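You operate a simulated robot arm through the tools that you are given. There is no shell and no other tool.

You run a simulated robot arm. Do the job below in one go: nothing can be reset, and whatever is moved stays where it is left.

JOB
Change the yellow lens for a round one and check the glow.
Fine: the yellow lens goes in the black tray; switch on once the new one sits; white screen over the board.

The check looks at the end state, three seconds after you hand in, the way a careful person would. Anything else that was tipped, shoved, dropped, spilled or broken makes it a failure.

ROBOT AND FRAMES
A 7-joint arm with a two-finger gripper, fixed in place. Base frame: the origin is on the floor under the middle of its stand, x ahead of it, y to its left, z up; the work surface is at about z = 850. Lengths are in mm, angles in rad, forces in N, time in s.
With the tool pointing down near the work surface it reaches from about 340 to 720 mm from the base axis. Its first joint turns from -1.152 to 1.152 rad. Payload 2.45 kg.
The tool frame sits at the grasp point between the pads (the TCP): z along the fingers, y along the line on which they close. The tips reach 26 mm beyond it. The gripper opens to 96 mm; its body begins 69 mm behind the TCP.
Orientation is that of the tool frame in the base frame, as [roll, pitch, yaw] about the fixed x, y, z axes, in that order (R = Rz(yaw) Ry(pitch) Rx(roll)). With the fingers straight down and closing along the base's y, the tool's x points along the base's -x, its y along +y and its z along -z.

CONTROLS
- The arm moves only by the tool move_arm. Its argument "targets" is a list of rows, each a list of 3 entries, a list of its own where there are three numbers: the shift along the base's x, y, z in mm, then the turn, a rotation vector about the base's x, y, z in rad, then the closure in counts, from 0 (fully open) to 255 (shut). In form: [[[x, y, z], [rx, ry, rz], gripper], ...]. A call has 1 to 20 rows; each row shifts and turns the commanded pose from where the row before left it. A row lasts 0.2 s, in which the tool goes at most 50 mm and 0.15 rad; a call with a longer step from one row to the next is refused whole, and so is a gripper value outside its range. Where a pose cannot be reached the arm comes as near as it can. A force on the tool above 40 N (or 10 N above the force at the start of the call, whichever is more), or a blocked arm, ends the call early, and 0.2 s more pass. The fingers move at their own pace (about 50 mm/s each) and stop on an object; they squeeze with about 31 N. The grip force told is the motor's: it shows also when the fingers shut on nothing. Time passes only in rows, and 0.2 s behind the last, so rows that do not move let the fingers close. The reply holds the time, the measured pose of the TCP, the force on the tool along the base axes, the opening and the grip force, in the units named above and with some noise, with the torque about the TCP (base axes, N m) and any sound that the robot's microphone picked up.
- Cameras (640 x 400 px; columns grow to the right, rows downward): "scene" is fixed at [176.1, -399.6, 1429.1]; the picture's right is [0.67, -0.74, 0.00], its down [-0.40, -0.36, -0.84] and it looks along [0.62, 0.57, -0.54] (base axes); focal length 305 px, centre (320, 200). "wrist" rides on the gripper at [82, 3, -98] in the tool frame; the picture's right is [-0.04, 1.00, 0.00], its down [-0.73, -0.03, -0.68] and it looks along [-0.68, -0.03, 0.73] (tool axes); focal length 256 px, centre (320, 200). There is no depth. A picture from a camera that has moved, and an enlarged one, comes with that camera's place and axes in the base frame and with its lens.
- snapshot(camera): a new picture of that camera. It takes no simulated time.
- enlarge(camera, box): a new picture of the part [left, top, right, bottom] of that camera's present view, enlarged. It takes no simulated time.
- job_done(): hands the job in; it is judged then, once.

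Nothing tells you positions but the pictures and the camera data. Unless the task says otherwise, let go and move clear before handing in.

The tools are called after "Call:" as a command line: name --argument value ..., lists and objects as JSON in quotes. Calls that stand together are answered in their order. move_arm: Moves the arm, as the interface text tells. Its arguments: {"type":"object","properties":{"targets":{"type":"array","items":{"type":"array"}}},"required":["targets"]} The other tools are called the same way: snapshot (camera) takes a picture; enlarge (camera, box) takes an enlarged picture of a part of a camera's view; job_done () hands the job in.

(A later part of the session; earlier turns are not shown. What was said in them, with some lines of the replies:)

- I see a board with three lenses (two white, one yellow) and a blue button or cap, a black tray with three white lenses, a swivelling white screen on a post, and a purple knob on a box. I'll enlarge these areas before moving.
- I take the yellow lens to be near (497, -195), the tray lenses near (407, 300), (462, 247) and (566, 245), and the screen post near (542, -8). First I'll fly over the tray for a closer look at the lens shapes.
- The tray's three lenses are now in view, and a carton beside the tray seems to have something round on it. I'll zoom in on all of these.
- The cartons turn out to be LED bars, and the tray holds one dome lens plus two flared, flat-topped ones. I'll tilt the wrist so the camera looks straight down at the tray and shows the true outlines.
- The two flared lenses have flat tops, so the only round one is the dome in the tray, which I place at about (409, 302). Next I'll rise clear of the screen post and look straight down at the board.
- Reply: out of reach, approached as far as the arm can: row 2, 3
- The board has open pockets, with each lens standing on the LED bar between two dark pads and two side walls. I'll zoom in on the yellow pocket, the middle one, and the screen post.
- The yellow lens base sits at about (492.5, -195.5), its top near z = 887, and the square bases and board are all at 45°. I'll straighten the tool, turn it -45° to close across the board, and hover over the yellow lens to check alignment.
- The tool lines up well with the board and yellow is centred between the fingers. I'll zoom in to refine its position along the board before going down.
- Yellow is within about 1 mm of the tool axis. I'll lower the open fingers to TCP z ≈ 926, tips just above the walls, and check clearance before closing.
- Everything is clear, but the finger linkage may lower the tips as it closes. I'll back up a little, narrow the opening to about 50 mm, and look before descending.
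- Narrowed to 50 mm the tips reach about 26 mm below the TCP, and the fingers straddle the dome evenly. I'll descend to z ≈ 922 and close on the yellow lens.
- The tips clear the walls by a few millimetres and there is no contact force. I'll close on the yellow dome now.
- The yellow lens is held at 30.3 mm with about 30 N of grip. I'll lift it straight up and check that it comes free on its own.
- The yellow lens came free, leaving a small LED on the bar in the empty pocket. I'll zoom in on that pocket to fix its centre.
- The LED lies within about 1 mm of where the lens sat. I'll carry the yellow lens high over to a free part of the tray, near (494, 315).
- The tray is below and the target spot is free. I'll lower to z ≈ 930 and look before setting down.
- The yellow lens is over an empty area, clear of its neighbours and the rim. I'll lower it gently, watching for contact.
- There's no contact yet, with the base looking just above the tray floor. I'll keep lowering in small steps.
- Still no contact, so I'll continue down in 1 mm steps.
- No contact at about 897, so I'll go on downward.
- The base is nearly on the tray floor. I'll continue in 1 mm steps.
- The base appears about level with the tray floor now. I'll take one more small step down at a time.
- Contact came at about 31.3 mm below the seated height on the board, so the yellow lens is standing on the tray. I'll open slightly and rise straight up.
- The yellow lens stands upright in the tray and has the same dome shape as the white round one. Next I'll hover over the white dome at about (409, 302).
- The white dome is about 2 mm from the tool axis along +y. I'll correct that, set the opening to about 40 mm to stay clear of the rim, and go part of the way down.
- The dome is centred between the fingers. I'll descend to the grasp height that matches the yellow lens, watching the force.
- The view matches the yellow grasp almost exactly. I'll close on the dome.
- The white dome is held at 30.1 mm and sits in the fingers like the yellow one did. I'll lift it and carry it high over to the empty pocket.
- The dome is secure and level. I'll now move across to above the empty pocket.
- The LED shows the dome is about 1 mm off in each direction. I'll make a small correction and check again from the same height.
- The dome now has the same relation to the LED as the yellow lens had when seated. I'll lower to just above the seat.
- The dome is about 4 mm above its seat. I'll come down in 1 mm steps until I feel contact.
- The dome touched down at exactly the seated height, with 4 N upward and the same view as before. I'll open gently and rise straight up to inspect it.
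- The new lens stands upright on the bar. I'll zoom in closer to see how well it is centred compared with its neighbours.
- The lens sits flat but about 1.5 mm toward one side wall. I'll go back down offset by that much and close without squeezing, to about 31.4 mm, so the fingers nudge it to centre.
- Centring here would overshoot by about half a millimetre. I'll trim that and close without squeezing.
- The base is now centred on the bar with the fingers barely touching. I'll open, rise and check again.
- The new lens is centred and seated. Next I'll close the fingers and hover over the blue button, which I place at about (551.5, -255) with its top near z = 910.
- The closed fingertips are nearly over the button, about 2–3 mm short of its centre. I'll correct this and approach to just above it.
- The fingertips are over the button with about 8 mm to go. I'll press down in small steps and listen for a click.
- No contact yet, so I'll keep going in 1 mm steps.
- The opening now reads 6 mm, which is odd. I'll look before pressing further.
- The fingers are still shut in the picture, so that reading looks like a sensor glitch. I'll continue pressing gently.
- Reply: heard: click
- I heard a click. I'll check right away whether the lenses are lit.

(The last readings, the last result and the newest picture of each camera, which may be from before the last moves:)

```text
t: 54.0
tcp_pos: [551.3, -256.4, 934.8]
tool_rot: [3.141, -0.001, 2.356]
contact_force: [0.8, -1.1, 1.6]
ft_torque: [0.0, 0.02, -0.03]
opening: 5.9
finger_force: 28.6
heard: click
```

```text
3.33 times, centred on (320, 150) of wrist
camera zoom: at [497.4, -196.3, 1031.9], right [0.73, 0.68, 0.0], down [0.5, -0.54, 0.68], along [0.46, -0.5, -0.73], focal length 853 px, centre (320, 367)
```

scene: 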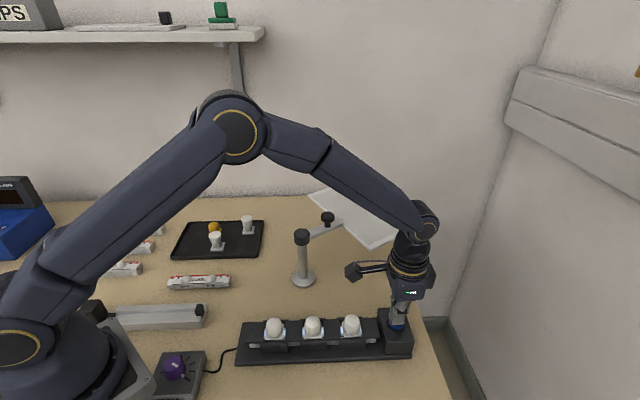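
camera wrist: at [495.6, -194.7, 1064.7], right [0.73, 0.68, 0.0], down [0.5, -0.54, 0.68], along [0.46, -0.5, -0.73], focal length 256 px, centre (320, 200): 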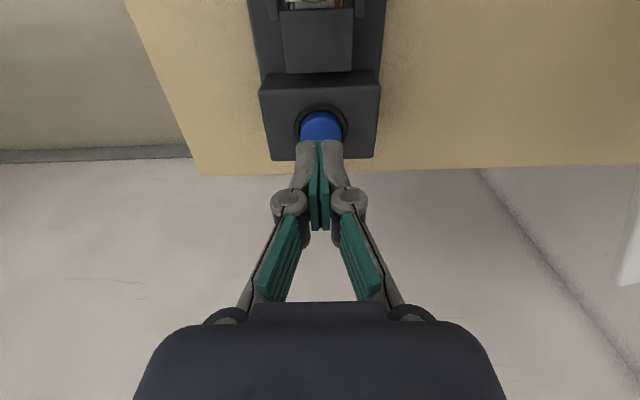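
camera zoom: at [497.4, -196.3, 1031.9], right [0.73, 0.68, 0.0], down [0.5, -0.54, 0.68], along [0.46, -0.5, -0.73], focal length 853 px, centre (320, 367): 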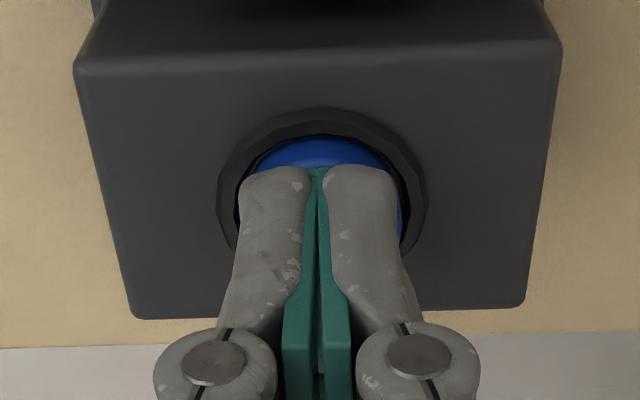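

The LED bar is now glowing under all three lenses. I'll rise straight up and confirm it stays on after release.

Call:
move_arm --targets '[[[0, 0, 5], [0, 0, 0], 255], [[0, 0, 15], [0, 0, 0], 255], [[0, 0, 40], [0, 0, 0], 255], [[0, 0, 45], [0, 0, 0], 255], [[0, 0, 45], [0, 0, 0], 255], [[0, 0, 0], [0, 0, 0], 255]]'

Call:
snapshot --camera "scene"

Call:
enlarge --camera "scene" --box '[230, 290, 430, 375]'

Call:
snapshot --camera "wrist"

```text
t: 55.4
tcp_pos: [551.4, -255.3, 1085.2]
tool_rot: [3.141, 0.001, 2.356]
contact_force: [-0.4, -0.1, 0.3]
ft_torque: [0.04, -0.03, -0.01]
opening: 0.0
finger_force: 28.6
```

```text
taken
```

scene: 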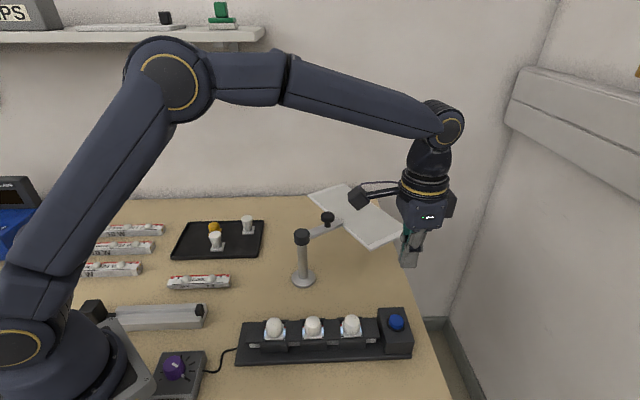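

```text
3.20 times, centred on (330, 332) of scene
camera zoom: at [176.1, -399.6, 1429.1], right [0.67, -0.74, 0.0], down [-0.4, -0.36, -0.84], along [0.62, 0.57, -0.54], focal length 976 px, centre (288, -224)
```

zoom: 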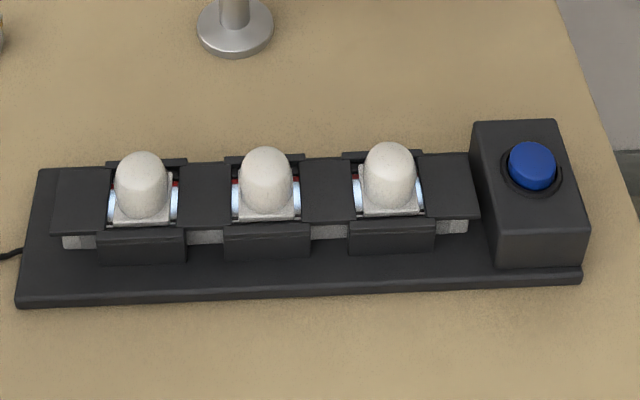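

```text
taken
camera wrist: at [496.3, -195.1, 1182.5], right [0.73, 0.68, 0.0], down [0.5, -0.54, 0.68], along [0.46, -0.5, -0.73], focal length 256 px, centre (320, 200)
```

wrist: 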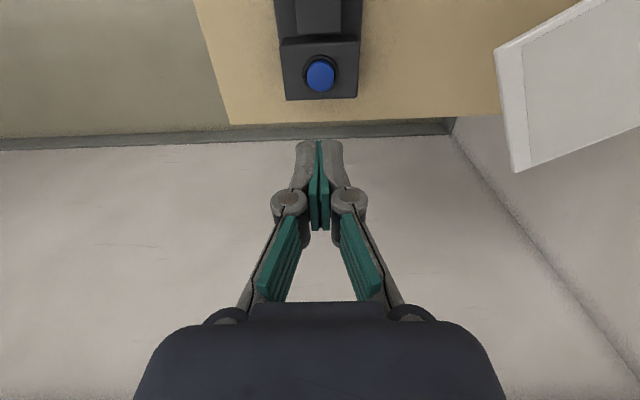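

The glow stays on after release. Next is the screen, so I'll turn the tool back and move up to see the post, arm, knob and screen properly.

Call:
move_arm --targets '[[[-2, 21, 8], [0, 0, 0.1309], 255], [[-2, 21, 8], [0, 0, 0.1309], 255], [[-2, 21, 8], [0, 0, 0.1309], 255], [[-2, 21, 8], [0, 0, 0.1309], 255], [[-2, 21, 8], [0, 0, 0.1309], 255], [[-2, 21, 8], [0, 0, 0.1309], 255], [[0, 0, 0], [0, 0, 0], 255]]'

Call:
snapshot --camera "wrist"

Call:
enlarge --camera "wrist" --box '[360, 60, 560, 210]'

Call:
enlarge --camera "scene" --box '[280, 170, 430, 295]'

```text
t: 57.0
tcp_pos: [540.5, -129.3, 1132.6]
tool_rot: [3.14, -0.001, -3.14]
contact_force: [-0.2, 0.6, -0.2]
ft_torque: [-0.02, 0.01, -0.02]
opening: 0.1
finger_force: 28.9
```

```text
taken
camera wrist: at [459.3, -126.9, 1230.7], right [0.04, 1.0, 0.0], down [0.73, -0.03, 0.68], along [0.68, -0.03, -0.73], focal length 256 px, centre (320, 200)
```

wrist: 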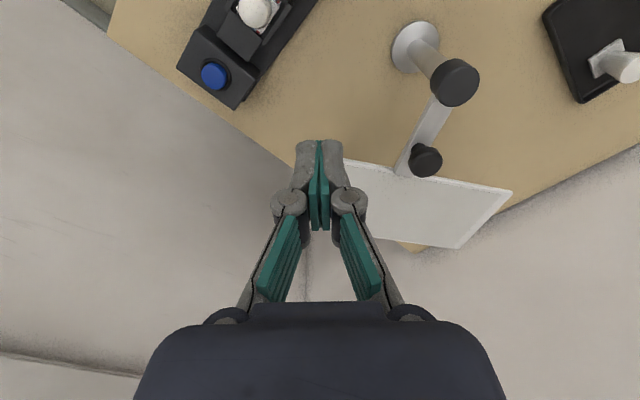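

```text
2.67 times, centred on (460, 135) of wrist
camera zoom: at [459.3, -126.9, 1230.7], right [0.04, 1.0, 0.0], down [0.73, -0.03, 0.68], along [0.68, -0.03, -0.73], focal length 683 px, centre (-53, 373)
```

zoom: 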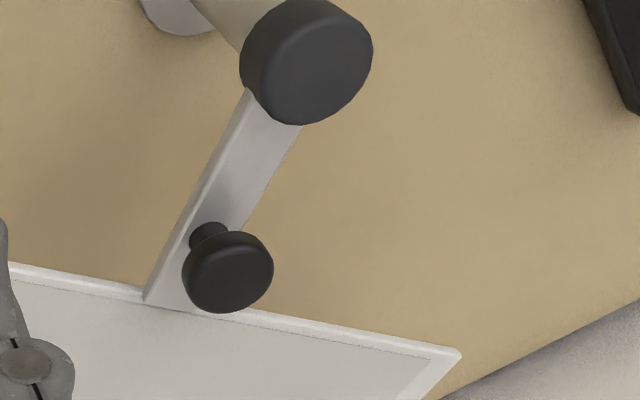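

```text
3.20 times, centred on (355, 232) of scene
camera zoom: at [176.1, -399.6, 1429.1], right [0.67, -0.74, 0.0], down [-0.4, -0.36, -0.84], along [0.62, 0.57, -0.54], focal length 976 px, centre (208, 96)
```

zoom: 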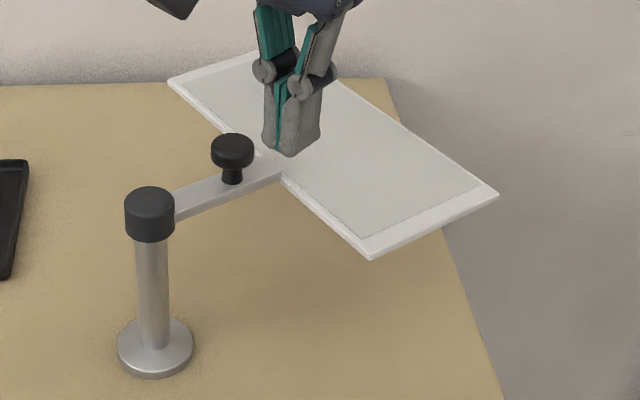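

The screen swings on the post at about (542, -8), and its bar points at roughly -12° with a handle knob near (620, -22), top about z = 1010. I'll go above the knob with the fingers open across the bar, to cage it and swing it round.

Call:
move_arm --targets '[[[26, 35, -5], [0, 0, -0.07], 70], [[26, 35, -5], [0, 0, -0.07], 70], [[26.5, 35, -5], [0, 0, -0.07], 70], [[0, 0, 0], [0, 0, 0], 70], [[0, 0, 0], [0, 0, 0], 70]]'

Call:
snapshot --camera "wrist"

Call:
enlarge --camera "scene" --box '[270, 130, 430, 270]'

```text
t: 58.2
tcp_pos: [619.2, -24.4, 1116.6]
tool_rot: [3.141, 0.0, 2.934]
contact_force: [-0.7, -0.9, 0.1]
ft_torque: [0.0, 0.02, 0.0]
opening: 69.8
finger_force: 0.1
```

```text
taken
camera wrist: at [540.5, -4.3, 1214.8], right [0.25, 0.97, 0.0], down [0.71, -0.18, 0.68], along [0.66, -0.17, -0.73], focal length 256 px, centre (320, 200)
```

wrist: 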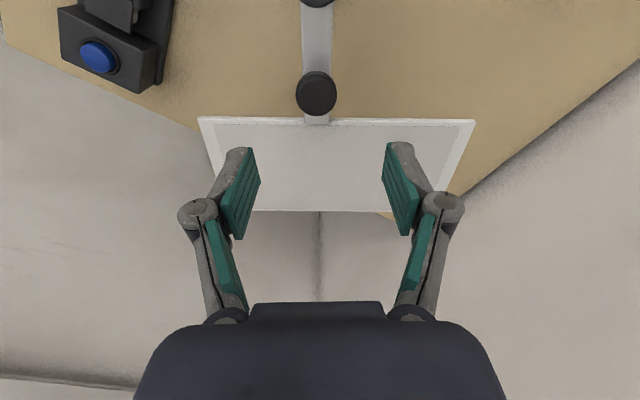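

```text
2.86 times, centred on (350, 200) of scene
camera zoom: at [176.2, -399.6, 1429.1], right [0.67, -0.74, 0.0], down [-0.4, -0.36, -0.84], along [0.62, 0.57, -0.54], focal length 872 px, centre (234, 200)
```

zoom: 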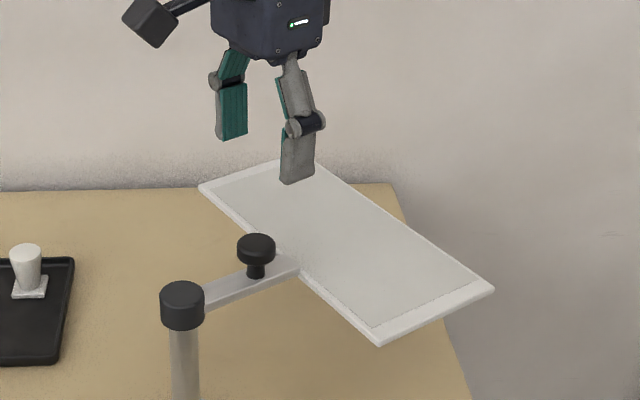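

The tool is lined up with the bar at -14°, with the knob about 6 mm closer to the post than my estimate. I'll correct and descend so the open fingers straddle the knob and bar.

Call:
move_arm --targets '[[[-3.5, -2, -30], [0, 0, -0.035], 70], [[0, 0, -35], [0, 0, 0], 70], [[0, 0, 0], [0, 0, 0], 70]]'

Call:
snapshot --camera "wrist"

Call:
enlarge --camera "scene" --box '[270, 130, 430, 270]'

```text
t: 59.0
tcp_pos: [614.9, -26.1, 1052.5]
tool_rot: [-3.142, 0.001, 2.897]
contact_force: [-0.4, 0.1, 0.8]
ft_torque: [-0.05, 0.0, -0.03]
opening: 69.9
finger_force: 0.0
```

```text
taken
camera wrist: at [536.8, -4.0, 1150.1], right [0.28, 0.96, 0.0], down [0.7, -0.21, 0.68], along [0.65, -0.19, -0.73], focal length 256 px, centre (320, 200)
```

wrist: 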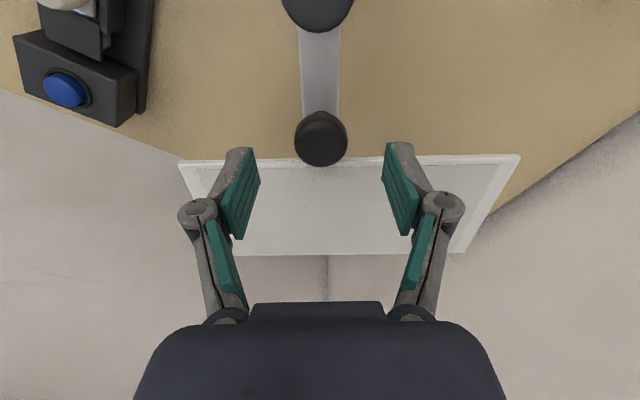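

```text
2.86 times, centred on (350, 200) of scene
camera zoom: at [176.1, -399.6, 1429.1], right [0.67, -0.74, 0.0], down [-0.4, -0.36, -0.84], along [0.62, 0.57, -0.54], focal length 872 px, centre (234, 200)
```

zoom: 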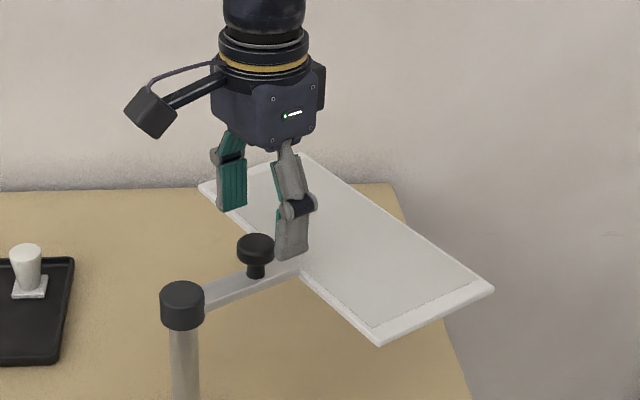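

The knob is centred between the fingers, and the screen edge lies about 20 mm beyond them. I'll lower until the tips are just below the bar, then narrow to a loose cage.

Call:
move_arm --targets '[[[-1, 0.3, -25], [0, 0, 0], 70], [[-1, 0.2, -20], [0, 0, 0], 70], [[0, 0, -15], [0, 0, 0], 70], [[0, 0, 0], [0, 0, 0], 70]]'

Call:
snapshot --camera "wrist"

Call:
enlarge --camera "scene" --box '[270, 130, 430, 270]'

```text
t: 60.0
tcp_pos: [612.7, -27.4, 992.0]
tool_rot: [-3.14, 0.0, 2.896]
contact_force: [0.3, -0.4, 0.1]
ft_torque: [0.02, 0.01, 0.0]
opening: 69.5
finger_force: 0.0
```

```text
taken
camera wrist: at [535.4, -4.4, 1089.7], right [0.28, 0.96, 0.0], down [0.7, -0.21, 0.68], along [0.65, -0.19, -0.73], focal length 256 px, centre (320, 200)
```

wrist: 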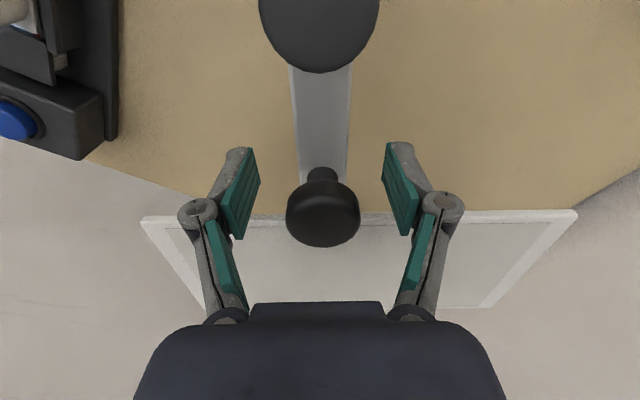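

```text
2.86 times, centred on (350, 200) of scene
camera zoom: at [176.1, -399.6, 1429.1], right [0.67, -0.74, 0.0], down [-0.4, -0.36, -0.84], along [0.62, 0.57, -0.54], focal length 872 px, centre (234, 200)
```

zoom: 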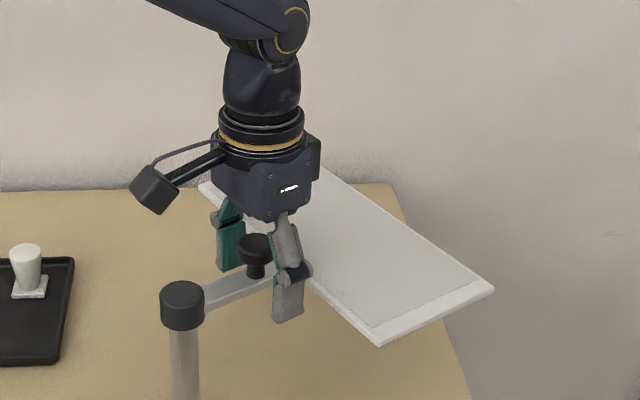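

The fingers straddle the knob and bar with the tips below the bar. I'll narrow to a loose cage and begin swinging clockwise about the post, checking the force early.

Call:
move_arm --targets '[[[0, 0, 0], [0, 0, 0], 132], [[0, 0, 0], [0, 0, 0], 132], [[0, 0, 0], [0, 0, 0], 132], [[-1.42, -4.94, 0], [0, 0, -0.0698], 132], [[-1.76, -4.84, 0], [0, 0, -0.0698], 132], [[-2.09, -4.7, 0], [0, 0, -0.0698], 132]]'

Call:
snapshot --camera "wrist"

Call:
snapshot --camera "scene"

```text
t: 61.4
tcp_pos: [607.2, -41.3, 993.0]
tool_rot: [3.14, 0.001, 2.686]
contact_force: [0.2, 0.7, 0.6]
ft_torque: [-0.01, 0.02, -0.01]
opening: 46.7
finger_force: 0.5
```

```text
taken
camera wrist: at [536.6, -2.4, 1090.3], right [0.48, 0.88, 0.0], down [0.65, -0.35, 0.68], along [0.6, -0.32, -0.73], focal length 256 px, centre (320, 200)
```

wrist: 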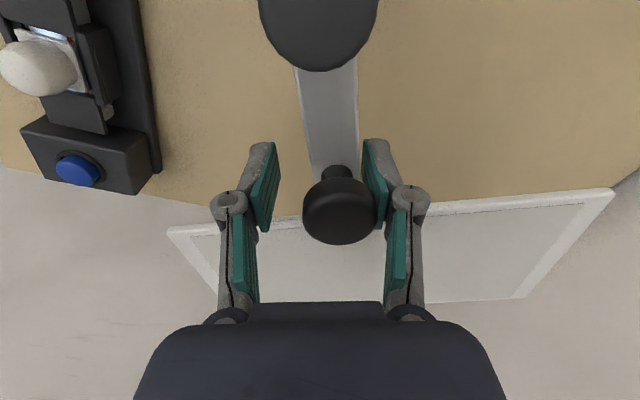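

```text
taken
```

scene: 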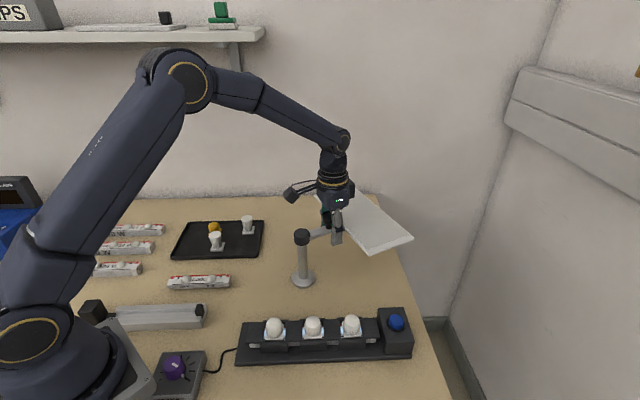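

The screen turns freely with the bar at under 1 N, pushed by the trailing finger. I'll continue along the arc.

Call:
move_arm --targets '[[[-2.41, -4.54, 0], [0, 0, -0.0698], 132], [[-2.73, -4.36, 0], [0, 0, -0.0698], 132], [[-3.02, -4.16, 0], [0, 0, -0.0698], 132], [[-3.31, -3.94, 0], [0, 0, -0.0698], 132], [[-3.57, -3.71, 0], [0, 0, -0.0698], 132], [[-3.83, -3.44, 0], [0, 0, -0.0698], 132], [[-4.05, -3.16, 0], [0, 0, -0.0698], 132], [[-4.27, -2.88, 0], [0, 0, -0.0698], 132], [[-4.45, -2.57, 0], [0, 0, -0.0698], 132], [[-4.63, -2.25, 0], [0, 0, -0.0698], 132]]'

Call:
snapshot --camera "wrist"

Call:
snapshot --camera "scene"

```text
t: 63.6
tcp_pos: [571.6, -75.2, 992.3]
tool_rot: [3.141, 0.001, 1.988]
contact_force: [-0.1, 0.0, 0.2]
ft_torque: [0.04, -0.01, -0.02]
opening: 46.4
finger_force: 0.4
```

```text
taken
camera wrist: at [542.3, -0.5, 1090.0], right [0.93, 0.37, 0.0], down [0.27, -0.68, 0.68], along [0.25, -0.63, -0.73], focal length 256 px, centre (320, 200)
```

wrist: 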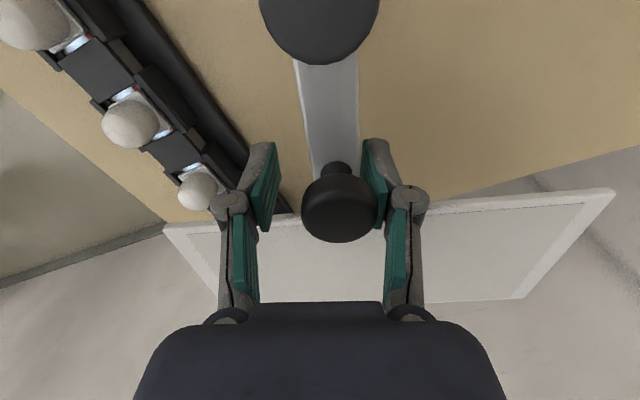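

```text
taken
```

scene: 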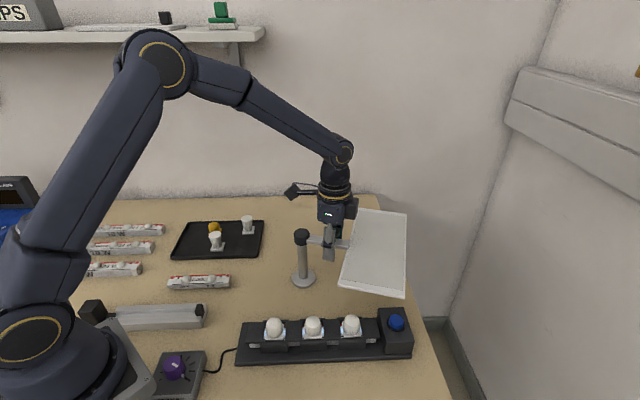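

The swing is going smoothly, and the wrist turns with it without trouble. I'll carry on round.

Call:
move_arm --targets '[[[-4.76, -1.94, 0], [0, 0, -0.0698], 132], [[-4.9, -1.59, 0], [0, 0, -0.0698], 132], [[-4.99, -1.24, 0], [0, 0, -0.0698], 132], [[-5.06, -0.89, 0], [0, 0, -0.0698], 132], [[-5.12, -0.54, 0], [0, 0, -0.0698], 132], [[-5.14, -0.18, 0], [0, 0, -0.0698], 132], [[-5.14, 0.18, 0], [0, 0, -0.0698], 132], [[-5.12, 0.54, 0], [0, 0, -0.0698], 132], [[-5.06, 0.89, 0], [0, 0, -0.0698], 132], [[-4.99, 1.24, 0], [0, 0, -0.0698], 132]]'

Call:
snapshot --camera "wrist"

Call:
snapshot --camera "scene"

```text
t: 65.8
tcp_pos: [522.1, -79.5, 991.9]
tool_rot: [3.142, 0.0, 1.289]
contact_force: [0.8, -0.1, -0.7]
ft_torque: [-0.01, 0.05, 0.01]
opening: 46.4
finger_force: 0.7
```

```text
taken
camera wrist: at [547.6, -1.9, 1090.0], right [0.95, -0.32, 0.0], down [-0.23, -0.7, 0.68], along [-0.21, -0.64, -0.73], focal length 256 px, centre (320, 200)
```

wrist: 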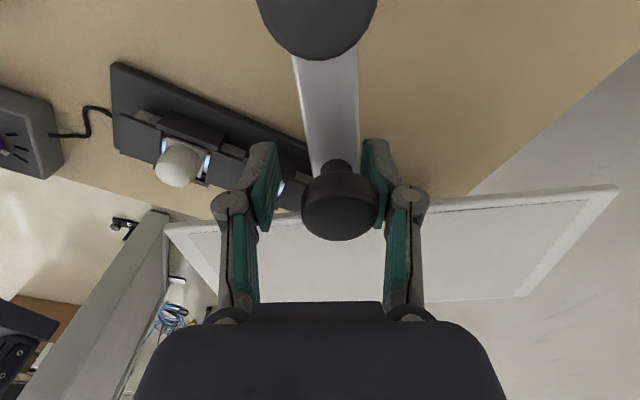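

```text
taken
```

scene: 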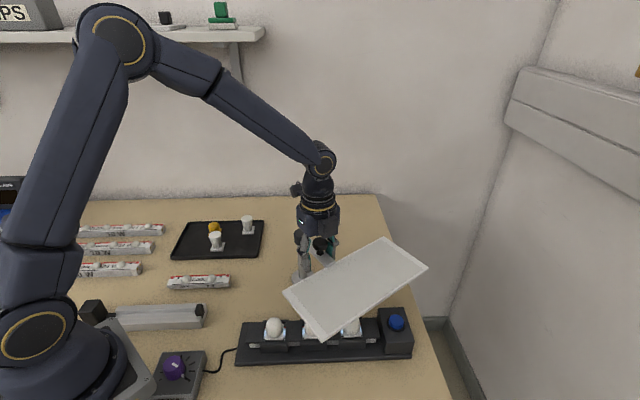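

The screen is now coming over the board with no resistance. I'll do the next part of the arc and check.

Call:
move_arm --targets '[[[-4.9, 1.59, 0], [0, 0, -0.0698], 132], [[-4.76, 1.94, 0], [0, 0, -0.0698], 132], [[-4.63, 2.25, 0], [0, 0, -0.0698], 132], [[-4.45, 2.57, 0], [0, 0, -0.0698], 132], [[-4.27, 2.88, 0], [0, 0, -0.0698], 132], [[-4.05, 3.16, 0], [0, 0, -0.0698], 132], [[0, 0, 0], [0, 0, 0], 132]]'

Call:
snapshot --camera "wrist"

Call:
snapshot --camera "scene"

```text
t: 67.4
tcp_pos: [494.4, -64.6, 993.4]
tool_rot: [-3.141, 0.0, 0.872]
contact_force: [-0.2, 0.1, 0.0]
ft_torque: [-0.01, -0.02, -0.02]
opening: 46.7
finger_force: 0.1
```

```text
taken
camera wrist: at [549.6, -4.9, 1089.9], right [0.74, -0.67, 0.0], down [-0.49, -0.54, 0.68], along [-0.46, -0.5, -0.73], focal length 256 px, centre (320, 200)
```

wrist: 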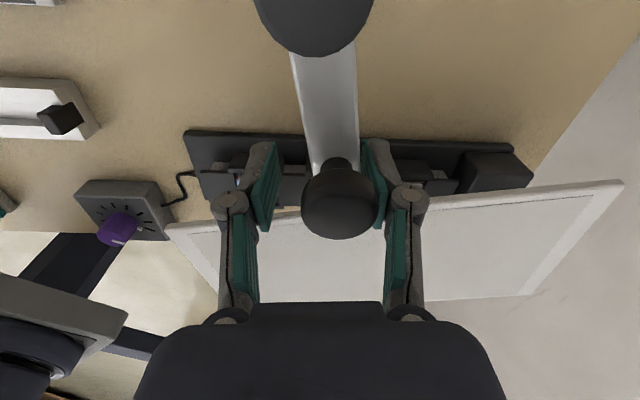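

```text
taken
```

scene: 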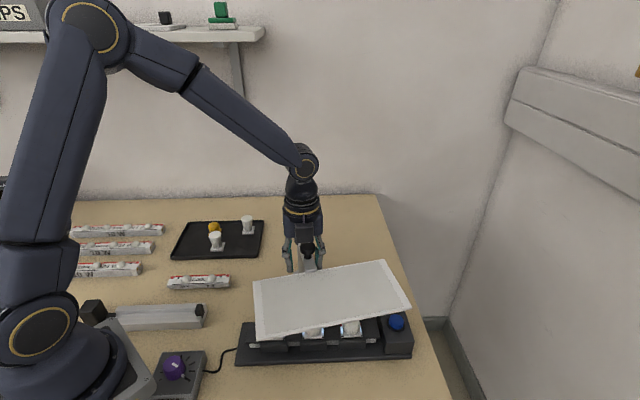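

The screen's centre is about 10° short of sitting squarely over the middle lens. I'll do the last bit of arc, roughly 9.5°.

Call:
move_arm --targets '[[[-3.08, 2.73, 0], [0, 0, -0.0559], 132], [[-2.92, 2.91, 0], [0, 0, -0.0559], 132], [[-2.75, 3.06, 0], [0, 0, -0.0559], 132], [[0, 0, 0], [0, 0, 0], 132]]'

Call:
snapshot --camera "scene"

Call:
snapshot --camera "wrist"

```text
t: 68.4
tcp_pos: [485.6, -55.3, 993.3]
tool_rot: [3.14, 0.0, 0.703]
contact_force: [0.1, -0.4, -0.2]
ft_torque: [-0.01, 0.02, 0.01]
opening: 46.3
finger_force: 0.1
```

```text
taken
```

scene: 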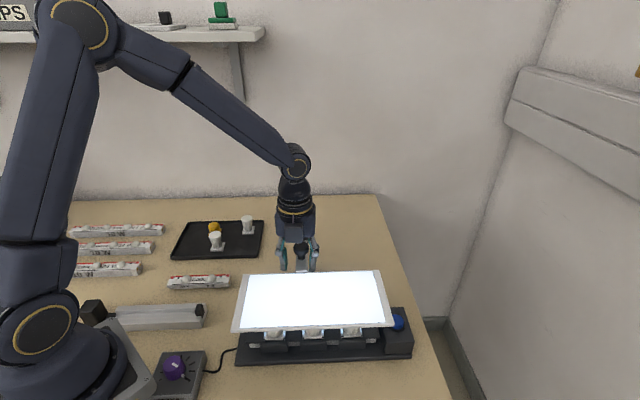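

```text
taken
camera wrist: at [550.5, -5.9, 1090.0], right [0.62, -0.79, 0.0], down [-0.58, -0.45, 0.68], along [-0.53, -0.42, -0.73], focal length 256 px, centre (320, 200)
```

wrist: 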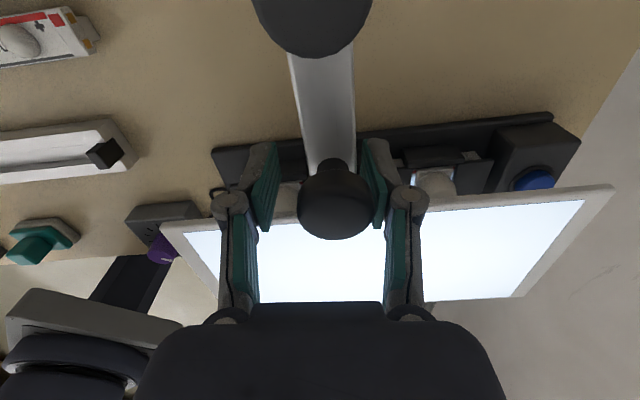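

The screen is now over the board and glowing. I'll zoom in to check the glow and the alignment.

Call:
enlarge --camera "scene" --box '[220, 255, 420, 370]'

Call:
enlarge --camera "wrist" --box '[150, 100, 630, 310]'

```text
3.20 times, centred on (320, 312) of scene
camera zoom: at [176.1, -399.6, 1429.1], right [0.67, -0.74, 0.0], down [-0.4, -0.36, -0.84], along [0.62, 0.57, -0.54], focal length 976 px, centre (320, -160)
```

zoom: 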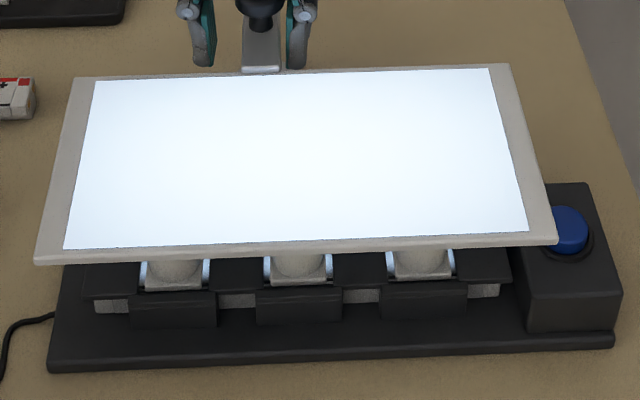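

```text
1.33 times, centred on (390, 205) of wrist
camera zoom: at [550.5, -5.9, 1090.0], right [0.62, -0.79, 0.0], down [-0.58, -0.45, 0.68], along [-0.53, -0.42, -0.73], focal length 341 px, centre (227, 193)
```

zoom: 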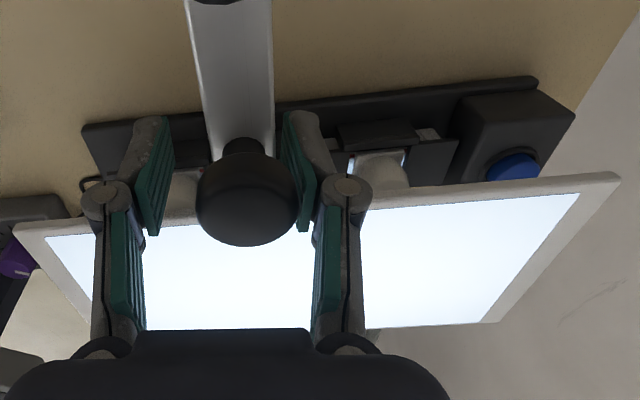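

The panel glows evenly, centred about (440, -137), which is directly over the middle lens and parallel to the board. I'll open the cage and rise straight up clear of the knob.

Call:
move_arm --targets '[[[0, 0, 0], [0, 0, 0], 70], [[0, 0, 0], [0, 0, 0], 70], [[0, 0, 0], [0, 0, 0], 70], [[0, 0, 10], [0, 0, 0], 70], [[0, 0, 25], [0, 0, 0], 70], [[0, 0, 40], [0, 0, 0], 70], [[0, 0, 45], [0, 0, 0], 70], [[0, 0, 45], [0, 0, 0], 70], [[0, 0, 0], [0, 0, 0], 70]]'

Call:
snapshot --camera "scene"

Call:
snapshot --camera "wrist"

```text
t: 70.4
tcp_pos: [485.5, -55.7, 1157.8]
tool_rot: [-3.14, 0.0, 0.702]
contact_force: [0.4, 0.4, 0.2]
ft_torque: [-0.01, 0.0, 0.0]
opening: 69.7
finger_force: 0.1
```

```text
taken
```

scene: 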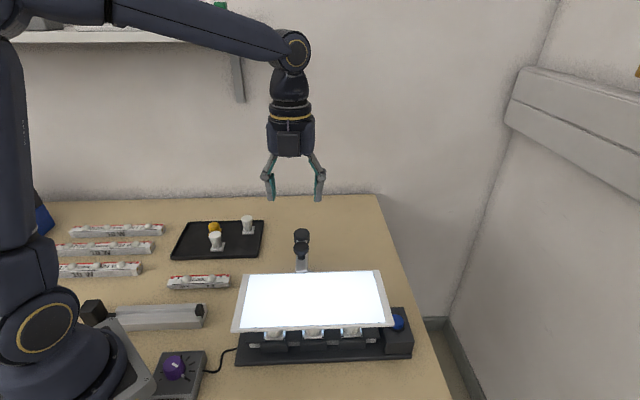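

```text
taken
camera wrist: at [550.6, -5.9, 1255.9], right [0.62, -0.79, 0.0], down [-0.58, -0.45, 0.68], along [-0.53, -0.42, -0.73], focal length 256 px, centre (320, 200)
```

wrist: 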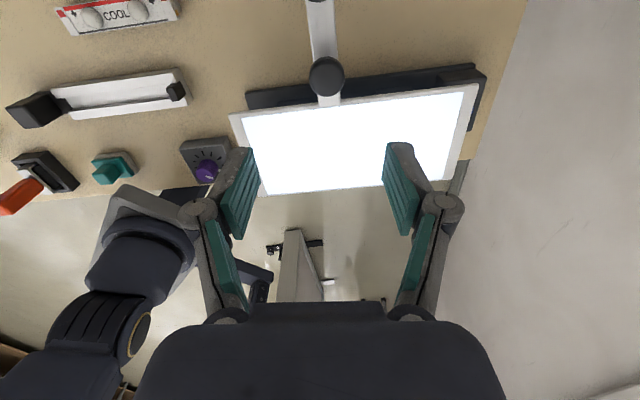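

The screen stayed in place and the glow is on. I'll move the arm well clear of the screen and do a last check of the tray, board and screen.

Call:
move_arm --targets '[[[-5, 40, 10], [0, 0, 0.13], 70], [[-5, 40, 10], [0, 0, 0.13], 70], [[-5, 40, 10], [0, 0, 0.13], 70], [[-5, 40, 10], [0, 0, 0.13], 70], [[0, 0, 0], [0, 0, 0], 70]]'

Call:
enlarge --camera "scene" --box '[160, 200, 290, 280]'

Call:
enlarge --camera "scene" --box '[220, 255, 420, 370]'

Call:
snapshot --camera "scene"

```text
t: 71.6
tcp_pos: [466.4, 103.0, 1196.4]
tool_rot: [-3.141, -0.001, 1.226]
contact_force: [0.2, -0.2, -1.0]
ft_torque: [0.02, 0.01, -0.02]
opening: 69.7
finger_force: 0.1
```

```text
4.92 times, centred on (225, 240) of scene
camera zoom: at [176.1, -399.6, 1429.1], right [0.67, -0.74, 0.0], down [-0.4, -0.36, -0.84], along [0.62, 0.57, -0.54], focal length 1502 px, centre (788, 3)
```

zoom: 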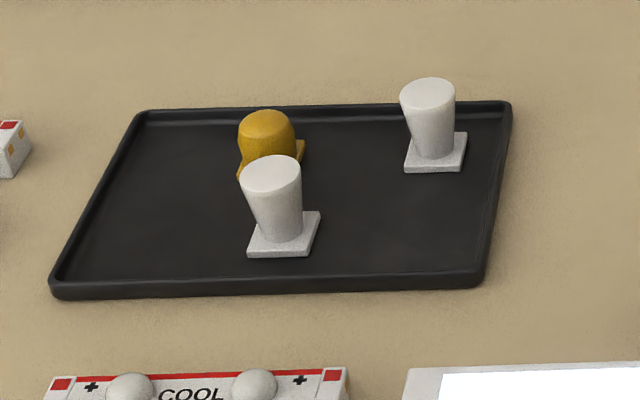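

```text
3.20 times, centred on (320, 312) of scene
camera zoom: at [176.1, -399.6, 1429.1], right [0.67, -0.74, 0.0], down [-0.4, -0.36, -0.84], along [0.62, 0.57, -0.54], focal length 976 px, centre (320, -160)
```

zoom: 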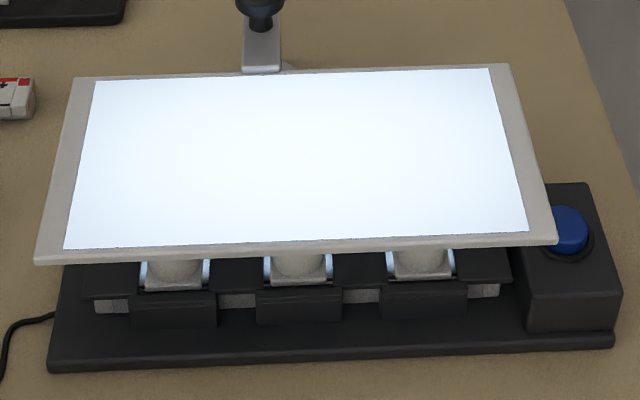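

```text
taken
```

scene: 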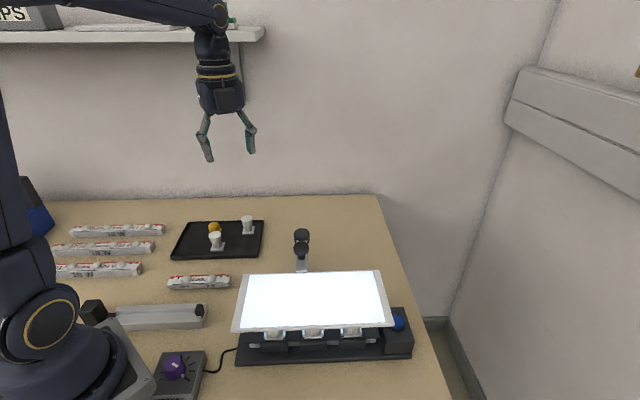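

The end state looks right. The yellow lens stands upright in the black tray and the white round lens sits centred in its pocket. The light is on, and the screen glows evenly over the board. Nothing else was disturbed and the arm is clear, so I'm handing in.

Call:
job_done

```text
The job is handed in.
```

The yellow lens has been swapped for the round white one, and the glow looks right: with the screen over the board, the panel lights up evenly.

- **Lenses:** The yellow lens stands upright in the black tray. I read "round" as the dome lens, since the other two in the tray are flared with flat tops. It sits level and centred in the pocket where the yellow one was; I nudged it about 1.5 mm after the first placement to centre it.
- **Switch:** I pressed the blue button once, after the new lens was seated. It clicked, all three lenses lit, and they stayed lit when I let go.
- **Screen:** I swung the screen round on its post; it is centred over the middle lens and parallel to the board.

I saw nothing else moved or knocked, and I left the dimmer knob alone. The arm is up and clear of the board and tray.
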